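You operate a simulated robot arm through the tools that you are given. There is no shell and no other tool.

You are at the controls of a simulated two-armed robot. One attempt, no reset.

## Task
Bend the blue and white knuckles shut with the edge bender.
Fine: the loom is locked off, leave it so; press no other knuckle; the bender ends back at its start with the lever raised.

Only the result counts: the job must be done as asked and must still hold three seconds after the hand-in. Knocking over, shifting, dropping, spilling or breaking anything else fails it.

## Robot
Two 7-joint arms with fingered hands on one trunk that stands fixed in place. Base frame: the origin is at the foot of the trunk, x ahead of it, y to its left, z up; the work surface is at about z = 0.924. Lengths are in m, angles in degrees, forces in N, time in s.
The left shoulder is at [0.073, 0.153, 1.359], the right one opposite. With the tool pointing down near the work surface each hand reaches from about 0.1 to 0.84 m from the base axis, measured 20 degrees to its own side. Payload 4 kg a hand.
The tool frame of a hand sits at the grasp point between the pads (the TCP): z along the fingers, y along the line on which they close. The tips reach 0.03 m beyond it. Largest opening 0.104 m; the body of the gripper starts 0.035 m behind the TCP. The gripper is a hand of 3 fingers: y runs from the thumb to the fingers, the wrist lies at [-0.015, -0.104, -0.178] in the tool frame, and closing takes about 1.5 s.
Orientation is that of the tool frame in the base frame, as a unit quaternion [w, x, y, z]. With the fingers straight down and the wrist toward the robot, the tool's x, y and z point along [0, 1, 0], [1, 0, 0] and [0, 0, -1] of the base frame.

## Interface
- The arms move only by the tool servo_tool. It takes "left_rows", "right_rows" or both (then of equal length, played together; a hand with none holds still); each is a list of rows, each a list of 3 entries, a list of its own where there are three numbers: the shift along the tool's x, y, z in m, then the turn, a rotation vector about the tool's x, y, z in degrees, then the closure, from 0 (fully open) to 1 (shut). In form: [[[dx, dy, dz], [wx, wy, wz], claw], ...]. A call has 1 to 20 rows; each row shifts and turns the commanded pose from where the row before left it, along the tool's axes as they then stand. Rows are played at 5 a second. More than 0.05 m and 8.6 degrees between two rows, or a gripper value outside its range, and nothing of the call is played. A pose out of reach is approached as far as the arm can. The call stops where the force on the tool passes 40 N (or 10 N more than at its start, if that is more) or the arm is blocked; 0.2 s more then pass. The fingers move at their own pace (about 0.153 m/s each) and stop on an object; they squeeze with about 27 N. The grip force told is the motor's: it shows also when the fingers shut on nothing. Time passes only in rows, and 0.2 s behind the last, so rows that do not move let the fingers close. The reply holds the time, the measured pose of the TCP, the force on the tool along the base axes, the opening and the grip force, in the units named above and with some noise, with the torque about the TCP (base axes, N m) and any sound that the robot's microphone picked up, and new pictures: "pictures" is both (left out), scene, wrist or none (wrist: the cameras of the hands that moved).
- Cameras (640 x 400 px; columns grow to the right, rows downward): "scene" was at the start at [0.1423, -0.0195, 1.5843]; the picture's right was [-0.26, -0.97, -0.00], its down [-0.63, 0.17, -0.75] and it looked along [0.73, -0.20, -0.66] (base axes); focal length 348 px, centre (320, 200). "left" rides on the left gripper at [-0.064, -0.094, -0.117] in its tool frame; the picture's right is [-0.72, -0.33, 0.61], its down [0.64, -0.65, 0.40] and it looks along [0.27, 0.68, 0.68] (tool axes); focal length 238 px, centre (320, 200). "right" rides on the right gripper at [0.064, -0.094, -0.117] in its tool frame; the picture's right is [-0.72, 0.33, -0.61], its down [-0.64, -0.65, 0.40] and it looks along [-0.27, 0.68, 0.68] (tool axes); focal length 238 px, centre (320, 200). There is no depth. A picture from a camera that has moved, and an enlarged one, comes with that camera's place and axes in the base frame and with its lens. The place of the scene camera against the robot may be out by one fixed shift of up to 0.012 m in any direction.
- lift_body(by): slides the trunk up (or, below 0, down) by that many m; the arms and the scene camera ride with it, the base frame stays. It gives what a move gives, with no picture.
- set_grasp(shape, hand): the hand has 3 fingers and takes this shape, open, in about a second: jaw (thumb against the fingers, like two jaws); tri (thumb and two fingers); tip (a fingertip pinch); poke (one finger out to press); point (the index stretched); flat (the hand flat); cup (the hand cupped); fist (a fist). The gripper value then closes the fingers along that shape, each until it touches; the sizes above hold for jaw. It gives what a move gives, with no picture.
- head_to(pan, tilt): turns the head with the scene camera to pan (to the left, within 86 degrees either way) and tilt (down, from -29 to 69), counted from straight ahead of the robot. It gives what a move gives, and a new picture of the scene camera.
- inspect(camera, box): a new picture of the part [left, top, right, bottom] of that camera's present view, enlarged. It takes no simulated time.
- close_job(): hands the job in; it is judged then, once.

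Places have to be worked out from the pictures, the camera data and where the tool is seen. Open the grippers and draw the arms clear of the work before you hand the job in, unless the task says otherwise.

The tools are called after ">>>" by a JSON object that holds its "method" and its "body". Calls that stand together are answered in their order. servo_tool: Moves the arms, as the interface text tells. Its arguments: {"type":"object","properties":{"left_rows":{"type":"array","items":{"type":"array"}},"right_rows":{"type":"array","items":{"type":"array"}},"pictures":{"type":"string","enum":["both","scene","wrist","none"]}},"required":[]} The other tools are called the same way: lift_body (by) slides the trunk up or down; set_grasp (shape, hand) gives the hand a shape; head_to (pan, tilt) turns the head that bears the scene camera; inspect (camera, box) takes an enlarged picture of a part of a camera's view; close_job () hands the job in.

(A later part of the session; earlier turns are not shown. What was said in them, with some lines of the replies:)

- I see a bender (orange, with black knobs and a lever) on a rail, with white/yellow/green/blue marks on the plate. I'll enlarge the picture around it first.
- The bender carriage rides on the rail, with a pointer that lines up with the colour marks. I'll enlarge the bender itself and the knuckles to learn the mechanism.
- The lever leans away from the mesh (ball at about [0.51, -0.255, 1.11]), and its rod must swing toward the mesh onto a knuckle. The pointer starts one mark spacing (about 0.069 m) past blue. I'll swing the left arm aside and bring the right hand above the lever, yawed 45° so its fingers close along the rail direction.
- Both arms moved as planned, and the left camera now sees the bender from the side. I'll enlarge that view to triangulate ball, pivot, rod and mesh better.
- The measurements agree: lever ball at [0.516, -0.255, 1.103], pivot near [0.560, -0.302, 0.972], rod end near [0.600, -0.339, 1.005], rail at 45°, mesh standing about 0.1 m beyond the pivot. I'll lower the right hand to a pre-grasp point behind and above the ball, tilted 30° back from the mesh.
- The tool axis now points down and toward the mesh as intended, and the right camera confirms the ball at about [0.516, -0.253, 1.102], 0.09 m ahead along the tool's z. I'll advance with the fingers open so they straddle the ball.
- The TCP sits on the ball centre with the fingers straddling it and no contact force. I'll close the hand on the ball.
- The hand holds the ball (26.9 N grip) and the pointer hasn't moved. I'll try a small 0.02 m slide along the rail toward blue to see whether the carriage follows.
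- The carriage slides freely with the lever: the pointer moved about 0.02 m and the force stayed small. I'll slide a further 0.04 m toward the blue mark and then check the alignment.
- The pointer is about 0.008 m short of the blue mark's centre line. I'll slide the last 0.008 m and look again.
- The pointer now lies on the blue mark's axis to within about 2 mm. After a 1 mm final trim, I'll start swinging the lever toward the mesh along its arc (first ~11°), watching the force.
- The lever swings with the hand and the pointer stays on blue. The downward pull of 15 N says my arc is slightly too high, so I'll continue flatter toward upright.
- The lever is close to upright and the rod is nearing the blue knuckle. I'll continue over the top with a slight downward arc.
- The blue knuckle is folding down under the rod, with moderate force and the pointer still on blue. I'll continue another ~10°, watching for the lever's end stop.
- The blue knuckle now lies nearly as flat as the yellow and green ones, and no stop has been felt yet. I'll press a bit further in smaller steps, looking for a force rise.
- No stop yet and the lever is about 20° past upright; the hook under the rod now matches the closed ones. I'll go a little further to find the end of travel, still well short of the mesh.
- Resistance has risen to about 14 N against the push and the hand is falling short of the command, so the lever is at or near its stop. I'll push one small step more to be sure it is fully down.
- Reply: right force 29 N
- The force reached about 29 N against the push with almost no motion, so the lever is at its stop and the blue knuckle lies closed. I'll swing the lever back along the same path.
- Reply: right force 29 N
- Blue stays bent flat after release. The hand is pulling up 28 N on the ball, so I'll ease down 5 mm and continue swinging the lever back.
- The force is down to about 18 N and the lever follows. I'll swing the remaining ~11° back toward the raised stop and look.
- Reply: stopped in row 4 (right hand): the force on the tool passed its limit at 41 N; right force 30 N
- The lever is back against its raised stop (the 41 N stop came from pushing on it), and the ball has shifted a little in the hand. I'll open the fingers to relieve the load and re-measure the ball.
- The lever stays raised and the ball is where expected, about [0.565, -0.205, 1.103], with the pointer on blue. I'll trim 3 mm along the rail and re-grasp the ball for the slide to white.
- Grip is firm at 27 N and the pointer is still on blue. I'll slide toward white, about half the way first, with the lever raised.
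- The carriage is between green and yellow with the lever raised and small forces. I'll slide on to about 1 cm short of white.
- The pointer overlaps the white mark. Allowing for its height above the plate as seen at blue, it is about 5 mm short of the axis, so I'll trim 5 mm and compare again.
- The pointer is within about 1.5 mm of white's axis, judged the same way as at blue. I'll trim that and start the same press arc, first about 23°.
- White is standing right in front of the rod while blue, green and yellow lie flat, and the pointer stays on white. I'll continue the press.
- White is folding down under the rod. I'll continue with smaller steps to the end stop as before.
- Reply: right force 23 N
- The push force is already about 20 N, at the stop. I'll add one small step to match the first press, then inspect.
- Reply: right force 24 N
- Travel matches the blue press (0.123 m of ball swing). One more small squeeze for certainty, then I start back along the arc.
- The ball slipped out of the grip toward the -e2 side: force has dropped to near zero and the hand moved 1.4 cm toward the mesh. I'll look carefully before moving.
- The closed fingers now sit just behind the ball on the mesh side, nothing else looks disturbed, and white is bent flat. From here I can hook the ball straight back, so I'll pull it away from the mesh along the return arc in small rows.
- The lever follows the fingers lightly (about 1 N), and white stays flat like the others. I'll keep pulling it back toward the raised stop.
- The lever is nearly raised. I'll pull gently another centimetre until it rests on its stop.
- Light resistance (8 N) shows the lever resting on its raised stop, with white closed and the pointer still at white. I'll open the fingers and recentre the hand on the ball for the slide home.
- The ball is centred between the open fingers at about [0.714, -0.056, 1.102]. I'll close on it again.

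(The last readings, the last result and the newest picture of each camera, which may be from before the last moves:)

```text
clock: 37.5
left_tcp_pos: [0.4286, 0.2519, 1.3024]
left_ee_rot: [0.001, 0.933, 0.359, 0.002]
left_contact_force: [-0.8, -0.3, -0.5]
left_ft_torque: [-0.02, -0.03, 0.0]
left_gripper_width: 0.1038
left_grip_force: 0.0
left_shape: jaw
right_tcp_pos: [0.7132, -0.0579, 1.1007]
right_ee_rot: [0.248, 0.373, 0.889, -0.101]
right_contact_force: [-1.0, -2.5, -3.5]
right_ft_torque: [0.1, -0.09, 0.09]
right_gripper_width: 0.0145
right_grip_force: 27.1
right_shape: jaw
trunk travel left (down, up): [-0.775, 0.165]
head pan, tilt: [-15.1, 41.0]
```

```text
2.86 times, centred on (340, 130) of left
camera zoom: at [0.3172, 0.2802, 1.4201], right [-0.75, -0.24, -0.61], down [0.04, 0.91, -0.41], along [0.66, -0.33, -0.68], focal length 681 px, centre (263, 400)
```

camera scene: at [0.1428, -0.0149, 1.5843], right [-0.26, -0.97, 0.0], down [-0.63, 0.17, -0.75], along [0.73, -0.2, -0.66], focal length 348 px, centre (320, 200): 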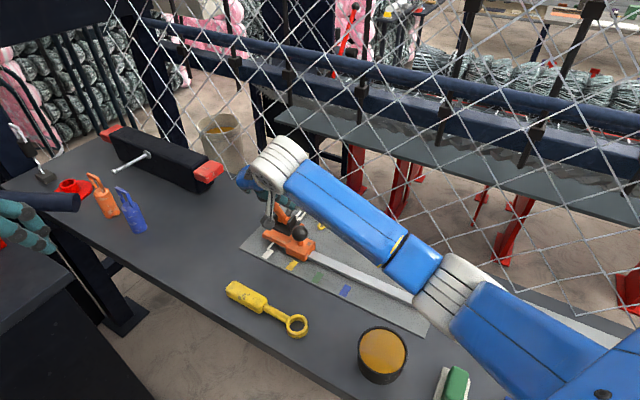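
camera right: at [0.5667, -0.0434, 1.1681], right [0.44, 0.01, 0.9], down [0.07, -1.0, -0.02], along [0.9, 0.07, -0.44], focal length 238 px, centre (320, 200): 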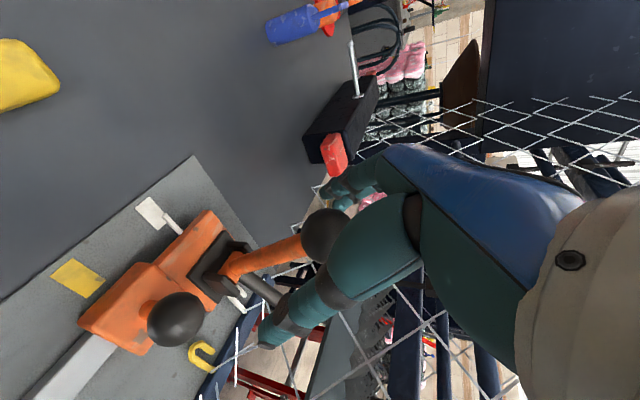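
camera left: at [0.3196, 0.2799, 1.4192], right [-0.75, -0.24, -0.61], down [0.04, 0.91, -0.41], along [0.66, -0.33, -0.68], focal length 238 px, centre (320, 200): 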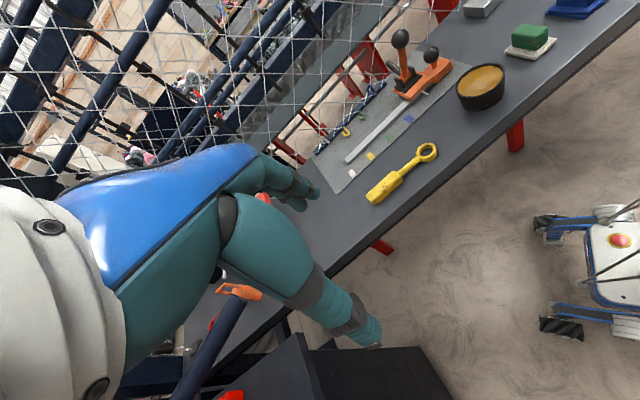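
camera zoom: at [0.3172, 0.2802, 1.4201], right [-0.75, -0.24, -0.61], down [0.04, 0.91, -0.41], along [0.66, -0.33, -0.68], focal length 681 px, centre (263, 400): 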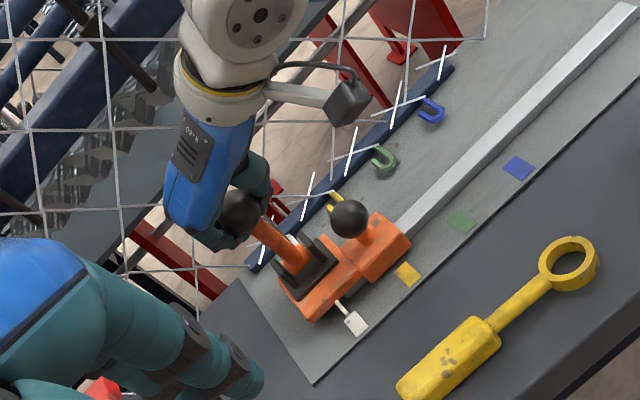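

Grip is re-established. I'll slide back toward the start, half the distance first.

>>> {"method": "servo_tool", "body": {"right_rows": [[[-0.0001, -0.0145, 0], [0, 0, 0], 1], [[-0.0001, -0.0145, 0], [0, 0, 0], 1], [[-0.0001, -0.0145, 0], [0, 0, 0], 1], [[-0.0001, -0.0145, 0], [0, 0, 0], 1], [[-0.0001, -0.0145, 0], [0, 0, 0], 1], [[-0.0001, -0.0145, 0], [0, 0, 0], 1], [[-0.0001, -0.0145, 0], [0, 0, 0], 1], [[-0.0001, -0.0145, 0], [0, 0, 0], 1], [[-0.0001, -0.0145, 0], [0, 0, 0], 1]]}}

```text
clock: 39.5
left_tcp_pos: [0.4293, 0.2513, 1.3034]
left_ee_rot: [0.0, 0.934, 0.358, 0.001]
left_contact_force: [-0.3, -0.4, 0.1]
left_ft_torque: [0.0, -0.02, -0.04]
left_gripper_width: 0.1036
left_grip_force: 0.1
left_shape: jaw
right_tcp_pos: [0.6218, -0.151, 1.1009]
right_ee_rot: [0.248, 0.373, 0.888, -0.101]
right_contact_force: [2.9, -0.3, -5.7]
right_ft_torque: [0.16, -0.12, 0.1]
right_gripper_width: 0.014
right_grip_force: 27.1
right_shape: jaw
trunk travel left (down, up): [-0.775, 0.165]
head pan, tilt: [-15.1, 41.0]
camera scene: at [0.1433, -0.0169, 1.5842], right [-0.26, -0.97, 0.0], down [-0.64, 0.17, -0.75], along [0.73, -0.2, -0.66], focal length 348 px, centre (320, 200)
camera right: at [0.4759, -0.1357, 1.1676], right [0.44, 0.01, 0.9], down [0.07, -1.0, -0.02], along [0.9, 0.07, -0.44], focal length 238 px, centre (320, 200)
```

scene: 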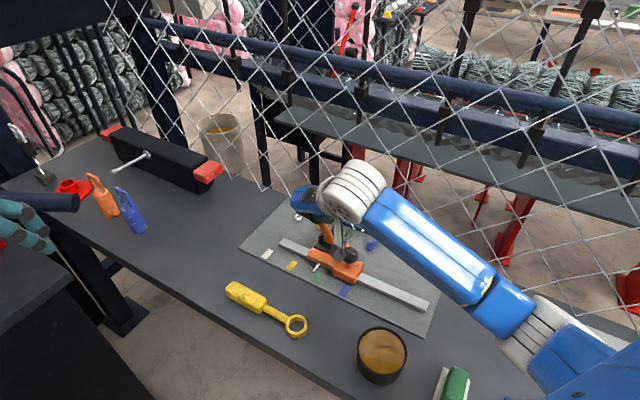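
right: 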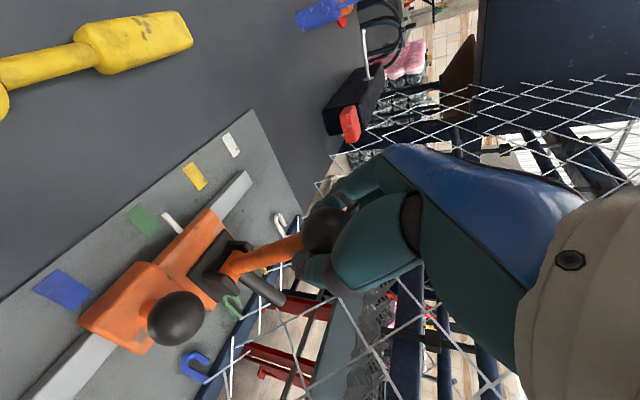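

The carriage is near green on its way back, with the lever raised and low force. I'll continue to just short of the start position.

>>> {"method": "servo_tool", "body": {"right_rows": [[[-0.0001, -0.0145, 0], [0, 0, 0], 1], [[-0.0001, -0.0145, 0], [0, 0, 0], 1], [[-0.0001, -0.0145, 0], [0, 0, 0], 1], [[-0.0001, -0.0145, 0], [0, 0, 0], 1], [[-0.0001, -0.0145, 0], [0, 0, 0], 1], [[-0.0001, -0.0145, 0], [0, 0, 0], 1], [[-0.0001, -0.0145, 0], [0, 0, 0], 1], [[-0.0001, -0.0145, 0], [0, 0, 0], 1], [[-0.0001, -0.0125, 0], [0, 0, 0], 1], [[0, 0, 0], [0, 0, 0], 1]]}}

>>> {"method": "inspect", "body": {"camera": "scene", "box": [340, 170, 480, 320]}}

>>> {"method": "inspect", "body": {"camera": "left", "box": [360, 0, 480, 120]}}

```text
clock: 41.7
left_tcp_pos: [0.4291, 0.2509, 1.3034]
left_ee_rot: [0.001, 0.934, 0.358, 0.001]
left_contact_force: [-0.6, 0.8, 0.3]
left_ft_torque: [-0.03, 0.01, -0.02]
left_gripper_width: 0.1036
left_grip_force: 0.1
left_shape: jaw
right_tcp_pos: [0.5298, -0.2431, 1.1004]
right_ee_rot: [0.248, 0.373, 0.888, -0.102]
right_contact_force: [1.8, -1.0, -1.2]
right_ft_torque: [0.12, -0.08, 0.02]
right_gripper_width: 0.0142
right_grip_force: 27.3
right_shape: jaw
trunk travel left (down, up): [-0.775, 0.165]
head pan, tilt: [-15.1, 41.0]
camera scene: at [0.1427, -0.0177, 1.5843], right [-0.26, -0.97, 0.0], down [-0.63, 0.17, -0.75], along [0.73, -0.2, -0.66], focal length 348 px, centre (320, 200)
camera right: at [0.3846, -0.2269, 1.1671], right [0.44, 0.01, 0.9], down [0.07, -1.0, -0.02], along [0.9, 0.07, -0.44], focal length 238 px, centre (320, 200)
```

scene: 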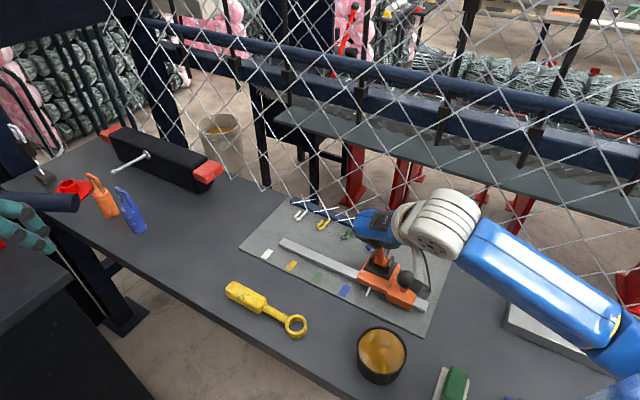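
right: 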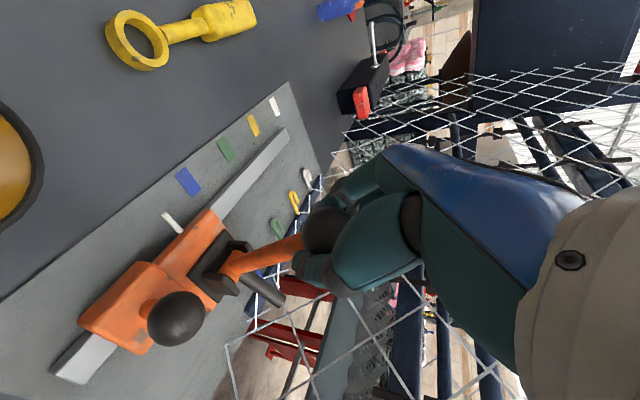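

```text
2.67 times, centred on (410, 245) of scene
camera zoom: at [0.1427, -0.0177, 1.5843], right [-0.26, -0.97, 0.0], down [-0.63, 0.17, -0.75], along [0.73, -0.2, -0.66], focal length 929 px, centre (80, 80)
```

zoom: 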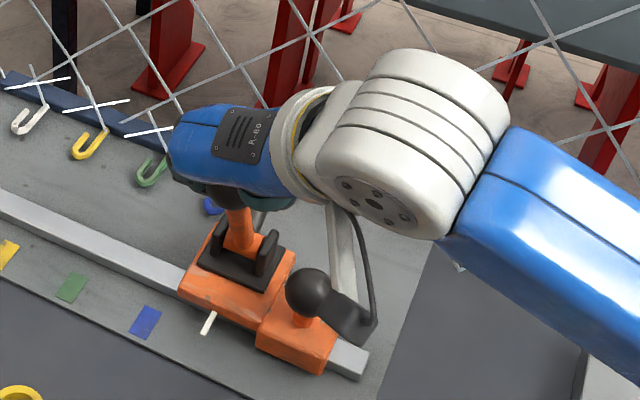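

```text
3.33 times, centred on (420, 60) of left
camera zoom: at [0.317, 0.2798, 1.4203], right [-0.75, -0.24, -0.61], down [0.04, 0.91, -0.4], along [0.66, -0.33, -0.68], focal length 794 px, centre (-13, 667)
```

zoom: 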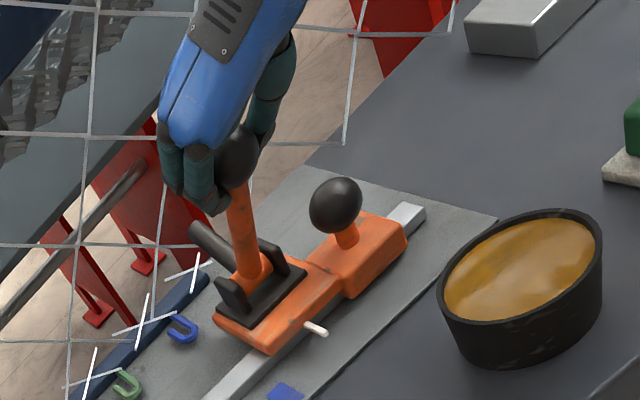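

All four knuckles now lie flat and the bender is seen exactly where it was after my first 0.0207 m test move. I'll slide 0.018 m further and then compare against the start pictures.

>>> {"method": "servo_tool", "body": {"right_rows": [[[0, -0.009, 0], [0, 0, 0], 1], [[0, -0.009, 0], [0, 0, 0], 1], [[0, 0, 0], [0, 0, 0], 1]], "pictures": "none"}}

>>> {"method": "inspect", "body": {"camera": "scene", "box": [340, 170, 480, 320]}}

>>> {"method": "inspect", "body": {"camera": "left", "box": [360, 0, 480, 120]}}

```text
clock: 42.5
left_tcp_pos: [0.4292, 0.2499, 1.3032]
left_ee_rot: [0.001, 0.933, 0.359, 0.001]
left_contact_force: [-0.2, 0.2, 0.5]
left_ft_torque: [0.03, 0.03, 0.01]
left_gripper_width: 0.1036
left_grip_force: 0.0
left_shape: jaw
right_tcp_pos: [0.5178, -0.255, 1.1023]
right_ee_rot: [0.249, 0.372, 0.888, -0.1]
right_contact_force: [2.2, -1.3, -0.7]
right_ft_torque: [0.13, -0.14, 0.05]
right_gripper_width: 0.0144
right_grip_force: 27.3
right_shape: jaw
trunk travel left (down, up): [-0.775, 0.165]
head pan, tilt: [-15.1, 41.0]
```

```text
2.67 times, centred on (410, 245) of scene
camera zoom: at [0.1427, -0.0181, 1.5843], right [-0.26, -0.97, 0.0], down [-0.63, 0.17, -0.75], along [0.73, -0.2, -0.66], focal length 929 px, centre (80, 80)
```

zoom: 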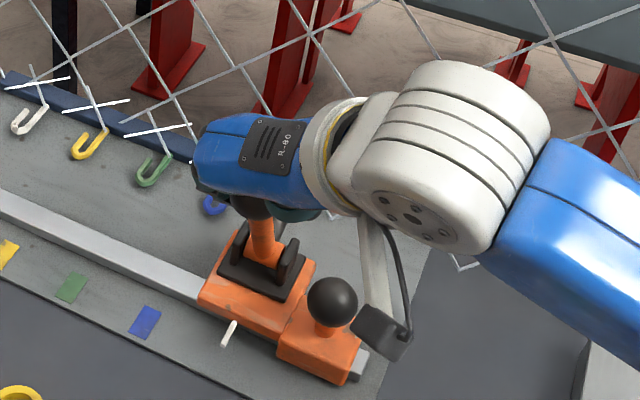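

```text
3.33 times, centred on (420, 60) of left
camera zoom: at [0.317, 0.2794, 1.4203], right [-0.75, -0.24, -0.61], down [0.04, 0.91, -0.4], along [0.66, -0.33, -0.68], focal length 794 px, centre (-13, 667)
```

zoom: 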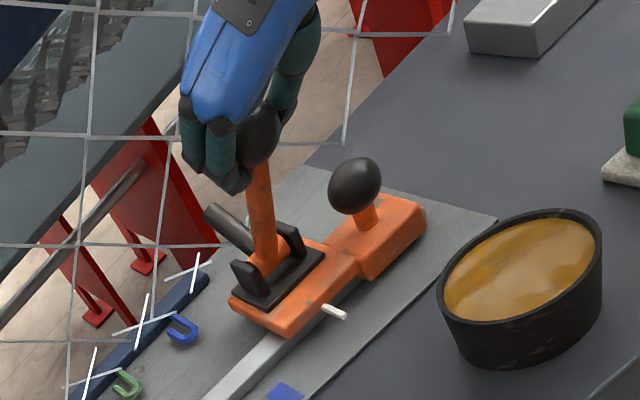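

The bender is about 2 mm short of its start picture. I'll slide 2 mm more and compare with the very first enlarged view.

>>> {"method": "servo_tool", "body": {"right_rows": [[[0, -0.002, 0], [0, 0, 0], 1], [[0, 0, 0], [0, 0, 0], 1]], "pictures": "none"}}

>>> {"method": "inspect", "body": {"camera": "scene", "box": [350, 220, 450, 320]}}

>>> {"method": "inspect", "body": {"camera": "left", "box": [360, 20, 460, 120]}}

```text
clock: 43.1
left_tcp_pos: [0.4291, 0.2514, 1.3041]
left_ee_rot: [0.001, 0.934, 0.358, 0.001]
left_contact_force: [0.4, 0.2, 0.6]
left_ft_torque: [-0.03, 0.0, -0.01]
left_gripper_width: 0.1038
left_grip_force: 0.1
left_shape: jaw
right_tcp_pos: [0.516, -0.2558, 1.0996]
right_ee_rot: [0.248, 0.372, 0.889, -0.1]
right_contact_force: [3.7, -1.3, -0.5]
right_ft_torque: [0.13, -0.16, 0.03]
right_gripper_width: 0.0144
right_grip_force: 27.0
right_shape: jaw
trunk travel left (down, up): [-0.775, 0.165]
head pan, tilt: [-15.1, 41.0]
```

```text
4.00 times, centred on (400, 270) of scene
camera zoom: at [0.1431, -0.0176, 1.5842], right [-0.26, -0.97, 0.0], down [-0.64, 0.17, -0.75], along [0.73, -0.2, -0.66], focal length 1394 px, centre (0, -80)
```

zoom: 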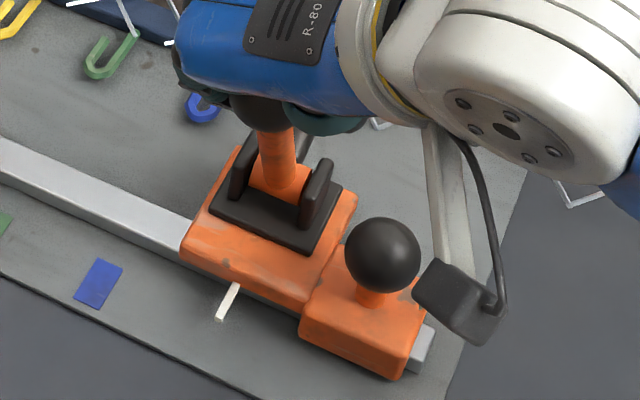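

```text
4.00 times, centred on (410, 70) of left
camera zoom: at [0.3174, 0.2797, 1.4202], right [-0.75, -0.24, -0.61], down [0.04, 0.91, -0.4], along [0.66, -0.33, -0.68], focal length 953 px, centre (-40, 720)
```

zoom: 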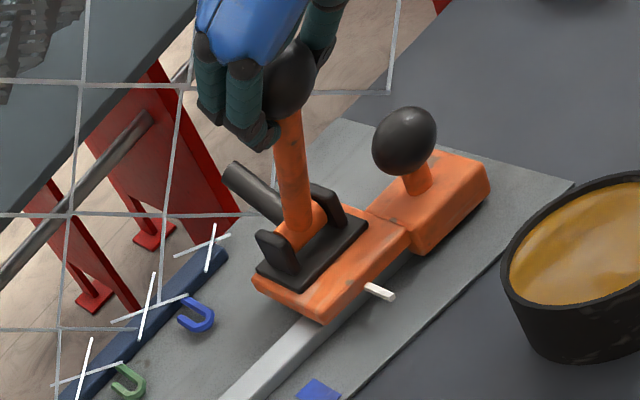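

The pointer and knob coincide with the first pictures to within half a millimetre, and the lever stands at its raised angle. I'll open the fingers now.

>>> {"method": "servo_tool", "body": {"right_rows": [[[0, 0, 0], [0, 0, 0], 0.8], [[0, 0, 0], [0, 0, 0], 0.5], [[0, 0, 0], [0, 0, 0], 0.2], [[0, 0, 0], [0, 0, 0], 0], [[0, 0, 0], [0, 0, 0], 0]]}}

>>> {"method": "inspect", "body": {"camera": "left", "box": [360, 20, 460, 120]}}

>>> {"method": "inspect", "body": {"camera": "scene", "box": [350, 220, 450, 320]}}

```text
clock: 44.3
left_tcp_pos: [0.4281, 0.252, 1.3036]
left_ee_rot: [0.001, 0.934, 0.358, 0.001]
left_contact_force: [0.3, -0.1, 0.4]
left_ft_torque: [0.02, 0.01, 0.01]
left_gripper_width: 0.1039
left_grip_force: 0.0
left_shape: jaw
right_tcp_pos: [0.5153, -0.2561, 1.1004]
right_ee_rot: [0.248, 0.373, 0.889, -0.1]
right_contact_force: [-0.6, -0.2, -0.2]
right_ft_torque: [0.02, 0.01, 0.01]
right_gripper_width: 0.104
right_grip_force: 0.1
right_shape: jaw
trunk travel left (down, up): [-0.775, 0.165]
head pan, tilt: [-15.1, 41.0]
camera scene: at [0.1412, -0.0172, 1.5844], right [-0.26, -0.97, 0.0], down [-0.63, 0.17, -0.75], along [0.73, -0.2, -0.66], focal length 348 px, centre (320, 200)
camera right: at [0.3696, -0.2405, 1.1676], right [0.44, 0.01, 0.9], down [0.07, -1.0, -0.02], along [0.9, 0.07, -0.44], focal length 238 px, centre (320, 200)
```

scene: 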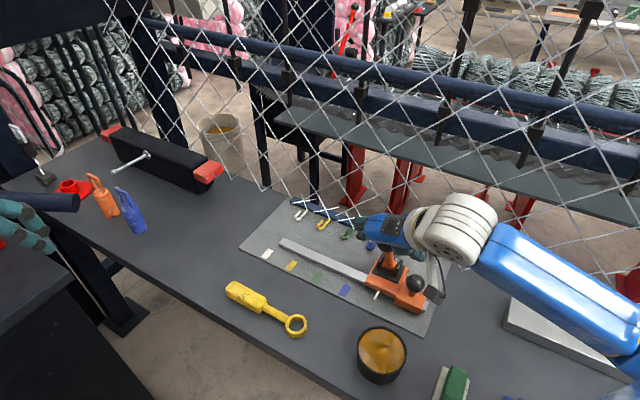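
right: 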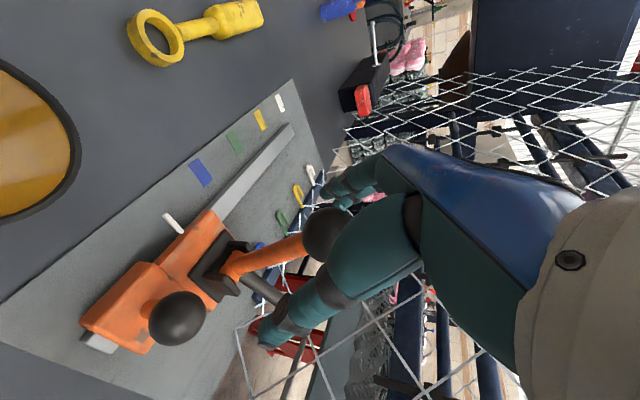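

```text
4.00 times, centred on (410, 70) of left
camera zoom: at [0.3159, 0.2803, 1.4204], right [-0.75, -0.24, -0.62], down [0.04, 0.91, -0.4], along [0.66, -0.33, -0.68], focal length 953 px, centre (-40, 720)
```

zoom: 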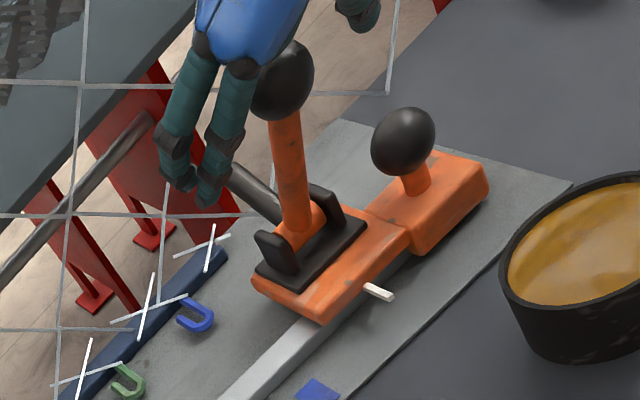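

```text
4.00 times, centred on (400, 270) of scene
camera zoom: at [0.1412, -0.0172, 1.5844], right [-0.26, -0.97, 0.0], down [-0.63, 0.17, -0.75], along [0.73, -0.2, -0.66], focal length 1394 px, centre (0, -80)
```

zoom: 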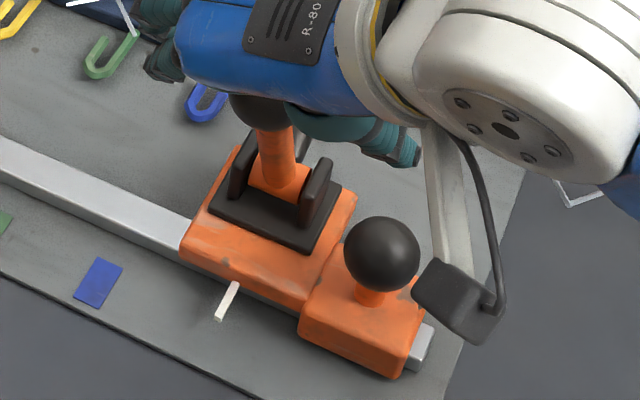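

The bender stayed put on release. I'll withdraw the open hand straight back along its own axis.

>>> {"method": "servo_tool", "body": {"right_rows": [[[0, 0, -0.02], [0, 0, 0], 0], [[0, 0, -0.02], [0, 0, 0], 0], [[0, 0, -0.025], [0, 0, 0], 0], [[0, 0, -0.025], [0, 0, 0], 0], [[0, 0, -0.025], [0, 0, 0], 0]]}}

>>> {"method": "inspect", "body": {"camera": "left", "box": [360, 20, 460, 120]}}

>>> {"method": "inspect", "body": {"camera": "scene", "box": [350, 220, 450, 320]}}

```text
clock: 45.5
left_tcp_pos: [0.4283, 0.2523, 1.303]
left_ee_rot: [0.001, 0.934, 0.358, 0.001]
left_contact_force: [0.2, 0.3, 0.4]
left_ft_torque: [-0.01, 0.02, 0.01]
left_gripper_width: 0.104
left_grip_force: 0.0
left_shape: jaw
right_tcp_pos: [0.4746, -0.2116, 1.2005]
right_ee_rot: [0.248, 0.373, 0.889, -0.1]
right_contact_force: [-0.2, -0.7, 0.9]
right_ft_torque: [-0.02, -0.03, 0.0]
right_gripper_width: 0.1039
right_grip_force: 0.0
right_shape: jaw
trunk travel left (down, up): [-0.775, 0.165]
head pan, tilt: [-15.1, 41.0]
camera scene: at [0.1417, -0.0163, 1.5843], right [-0.26, -0.97, 0.0], down [-0.63, 0.17, -0.75], along [0.73, -0.2, -0.66], focal length 348 px, centre (320, 200)
camera right: at [0.3276, -0.1968, 1.2668], right [0.44, 0.01, 0.9], down [0.07, -1.0, -0.02], along [0.9, 0.07, -0.44], focal length 238 px, centre (320, 200)
```

scene: 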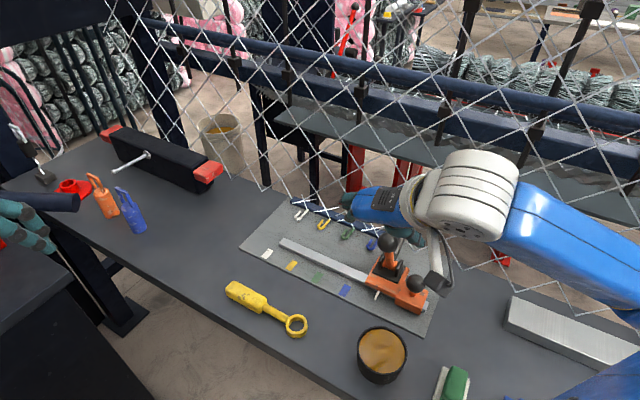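
right: 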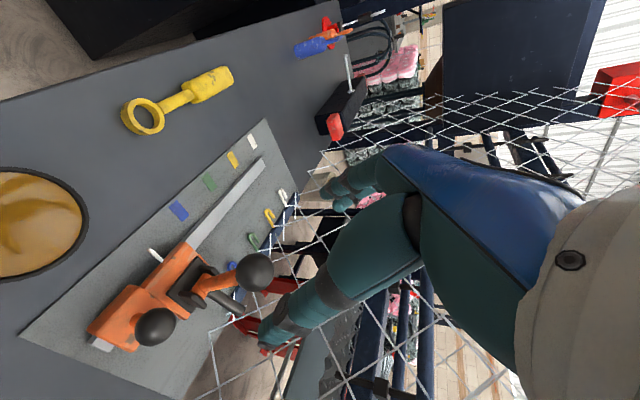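

```text
4.00 times, centred on (410, 70) of left
camera zoom: at [0.3163, 0.281, 1.4201], right [-0.75, -0.24, -0.62], down [0.04, 0.91, -0.41], along [0.66, -0.33, -0.68], focal length 953 px, centre (-40, 720)
```

zoom: 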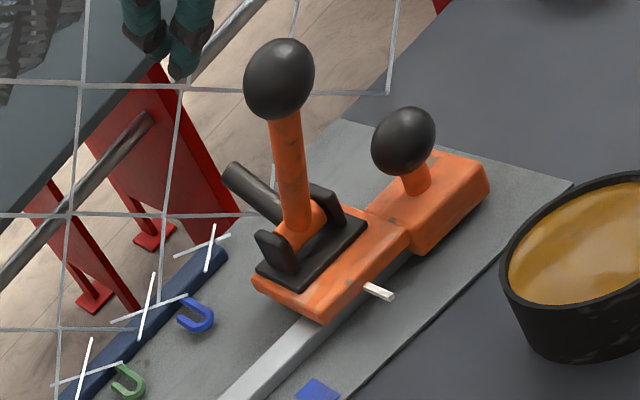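

```text
4.00 times, centred on (400, 270) of scene
camera zoom: at [0.1417, -0.0163, 1.5843], right [-0.26, -0.97, 0.0], down [-0.63, 0.17, -0.75], along [0.73, -0.2, -0.66], focal length 1394 px, centre (0, -80)
```

zoom: 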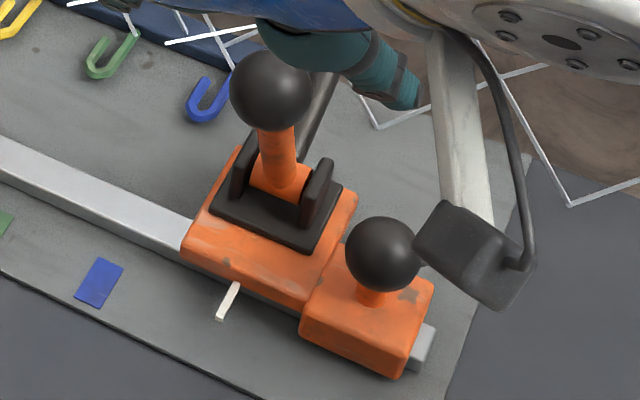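

The bender is back at its start picture, the lever is raised, and all four knuckles lie flat. I'll lift the right hand clear, level it and draw it back from the work.

>>> {"method": "servo_tool", "body": {"right_rows": [[[-0.0128, 0, -0.0214], [0, 0, 0], 0], [[-0.0128, 0, -0.0214], [0, 0, 0], 0], [[-0.0128, 0, -0.0214], [0, 0, 0], 0], [[-0.0128, 0, -0.0214], [0, 0, 0], 0], [[0, 0, 0], [0, 7.5, 0], 0], [[0, 0, 0], [0, 7.5, 0], 0], [[0, 0, 0], [0, 7.5, 0], 0], [[0, 0, 0], [0, 7.5, 0], 0], [[0.02, -0.03, 0], [0, 0, 0], 0], [[0.02, -0.03, 0], [0, 0, 0], 0], [[0, 0, 0], [0, 0, 0], 0]]}}

>>> {"method": "inspect", "body": {"camera": "scene", "box": [230, 180, 460, 340]}}

>>> {"method": "inspect", "body": {"camera": "left", "box": [300, 15, 480, 195]}}

>>> {"method": "inspect", "body": {"camera": "scene", "box": [280, 180, 400, 255]}}

```text
clock: 47.9
left_tcp_pos: [0.4293, 0.2521, 1.3035]
left_ee_rot: [0.0, 0.933, 0.359, 0.0]
left_contact_force: [0.0, -0.5, 0.3]
left_ft_torque: [0.04, 0.07, 0.01]
left_gripper_width: 0.1039
left_grip_force: 0.0
left_shape: jaw
right_tcp_pos: [0.4032, -0.2285, 1.2983]
right_ee_rot: [0.008, 0.386, 0.922, -0.001]
right_contact_force: [0.5, -0.8, -0.2]
right_ft_torque: [-0.01, 0.02, 0.02]
right_gripper_width: 0.104
right_grip_force: 0.0
right_shape: jaw
trunk travel left (down, up): [-0.775, 0.165]
head pan, tilt: [-15.1, 41.0]
camera scene: at [0.1418, -0.018, 1.5843], right [-0.26, -0.97, 0.0], down [-0.63, 0.17, -0.75], along [0.73, -0.2, -0.66], focal length 348 px, centre (320, 200)
camera right: at [0.2902, -0.2488, 1.4133], right [0.73, -0.28, 0.63], down [-0.01, -0.92, -0.4], along [0.69, 0.28, -0.67], focal length 238 px, centre (320, 200)
```

scene: 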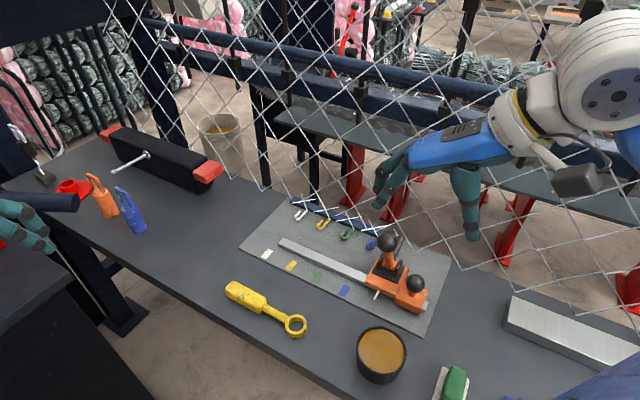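
right: 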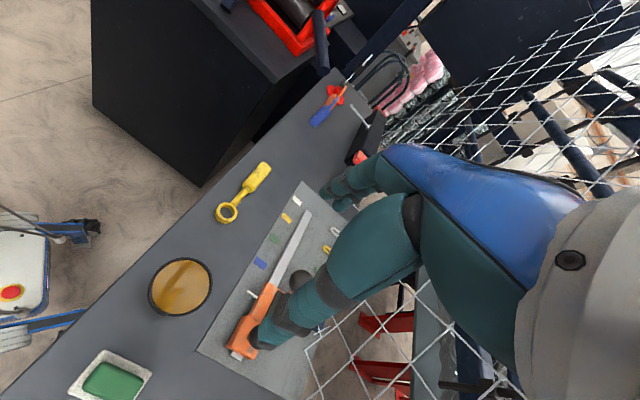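

```text
2.50 times, centred on (345, 260) of scene
camera zoom: at [0.1418, -0.018, 1.5843], right [-0.26, -0.97, 0.0], down [-0.63, 0.17, -0.75], along [0.73, -0.2, -0.66], focal length 871 px, centre (258, 50)
```

zoom: 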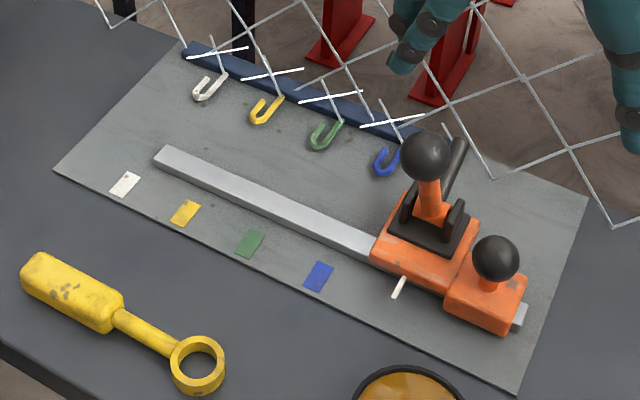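

```text
2.22 times, centred on (390, 105) of left
camera zoom: at [0.3169, 0.2799, 1.4201], right [-0.75, -0.24, -0.61], down [0.04, 0.91, -0.4], along [0.66, -0.33, -0.68], focal length 530 px, centre (164, 411)
```

zoom: 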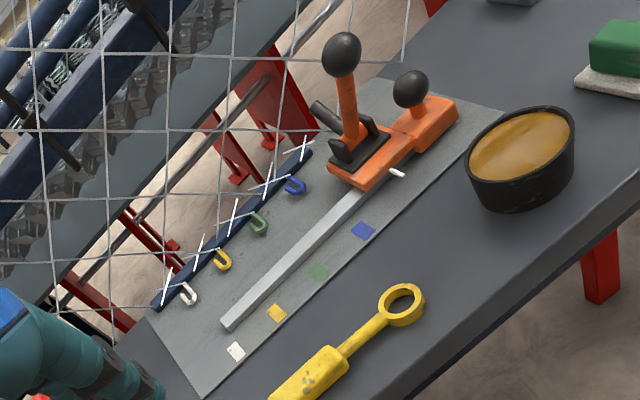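

```text
5.33 times, centred on (340, 218) of scene
camera zoom: at [0.1418, -0.018, 1.5843], right [-0.26, -0.97, 0.0], down [-0.63, 0.17, -0.75], along [0.73, -0.2, -0.66], focal length 1859 px, centre (213, 107)
```

zoom: 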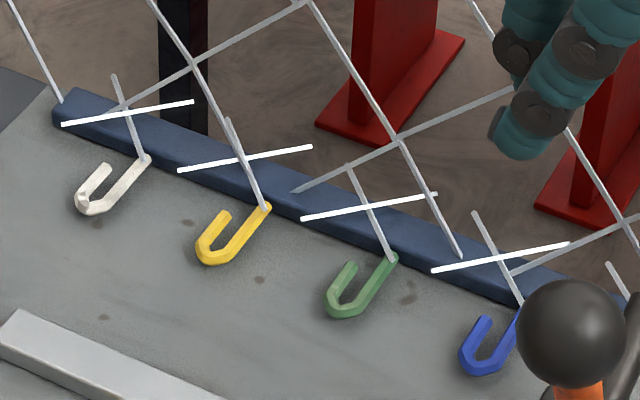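

Blue and white lie exactly like the already closed yellow and green knuckles. The bender matches its start picture with the lever raised, the locks and other items are unmoved, and both open hands are clear. I'm handing the job in.

>>> {"method": "close_job", "body": {}}

```text
The job is handed in.
```

The blue and white knuckles are bent shut. They lie flat like the yellow and green ones, which the bender passed with its lever raised and never pressed. I handed the job in but have no verdict back yet.

- **Bender:** it is back at its start. The pointer and knob matched the first pictures to within about half a millimetre, and the lever is raised.
- **Loom:** I didn't touch it or its locks, and it looks the same as at the start.
- **Slip at white:** at the end of the white press the ball slipped out of the grip. The hand moved about 1.5 cm toward the mesh and may have brushed it. Force readings were near zero, and the pictures showed nothing shifted.
- **Arms:** both hands are open and clear of the work.
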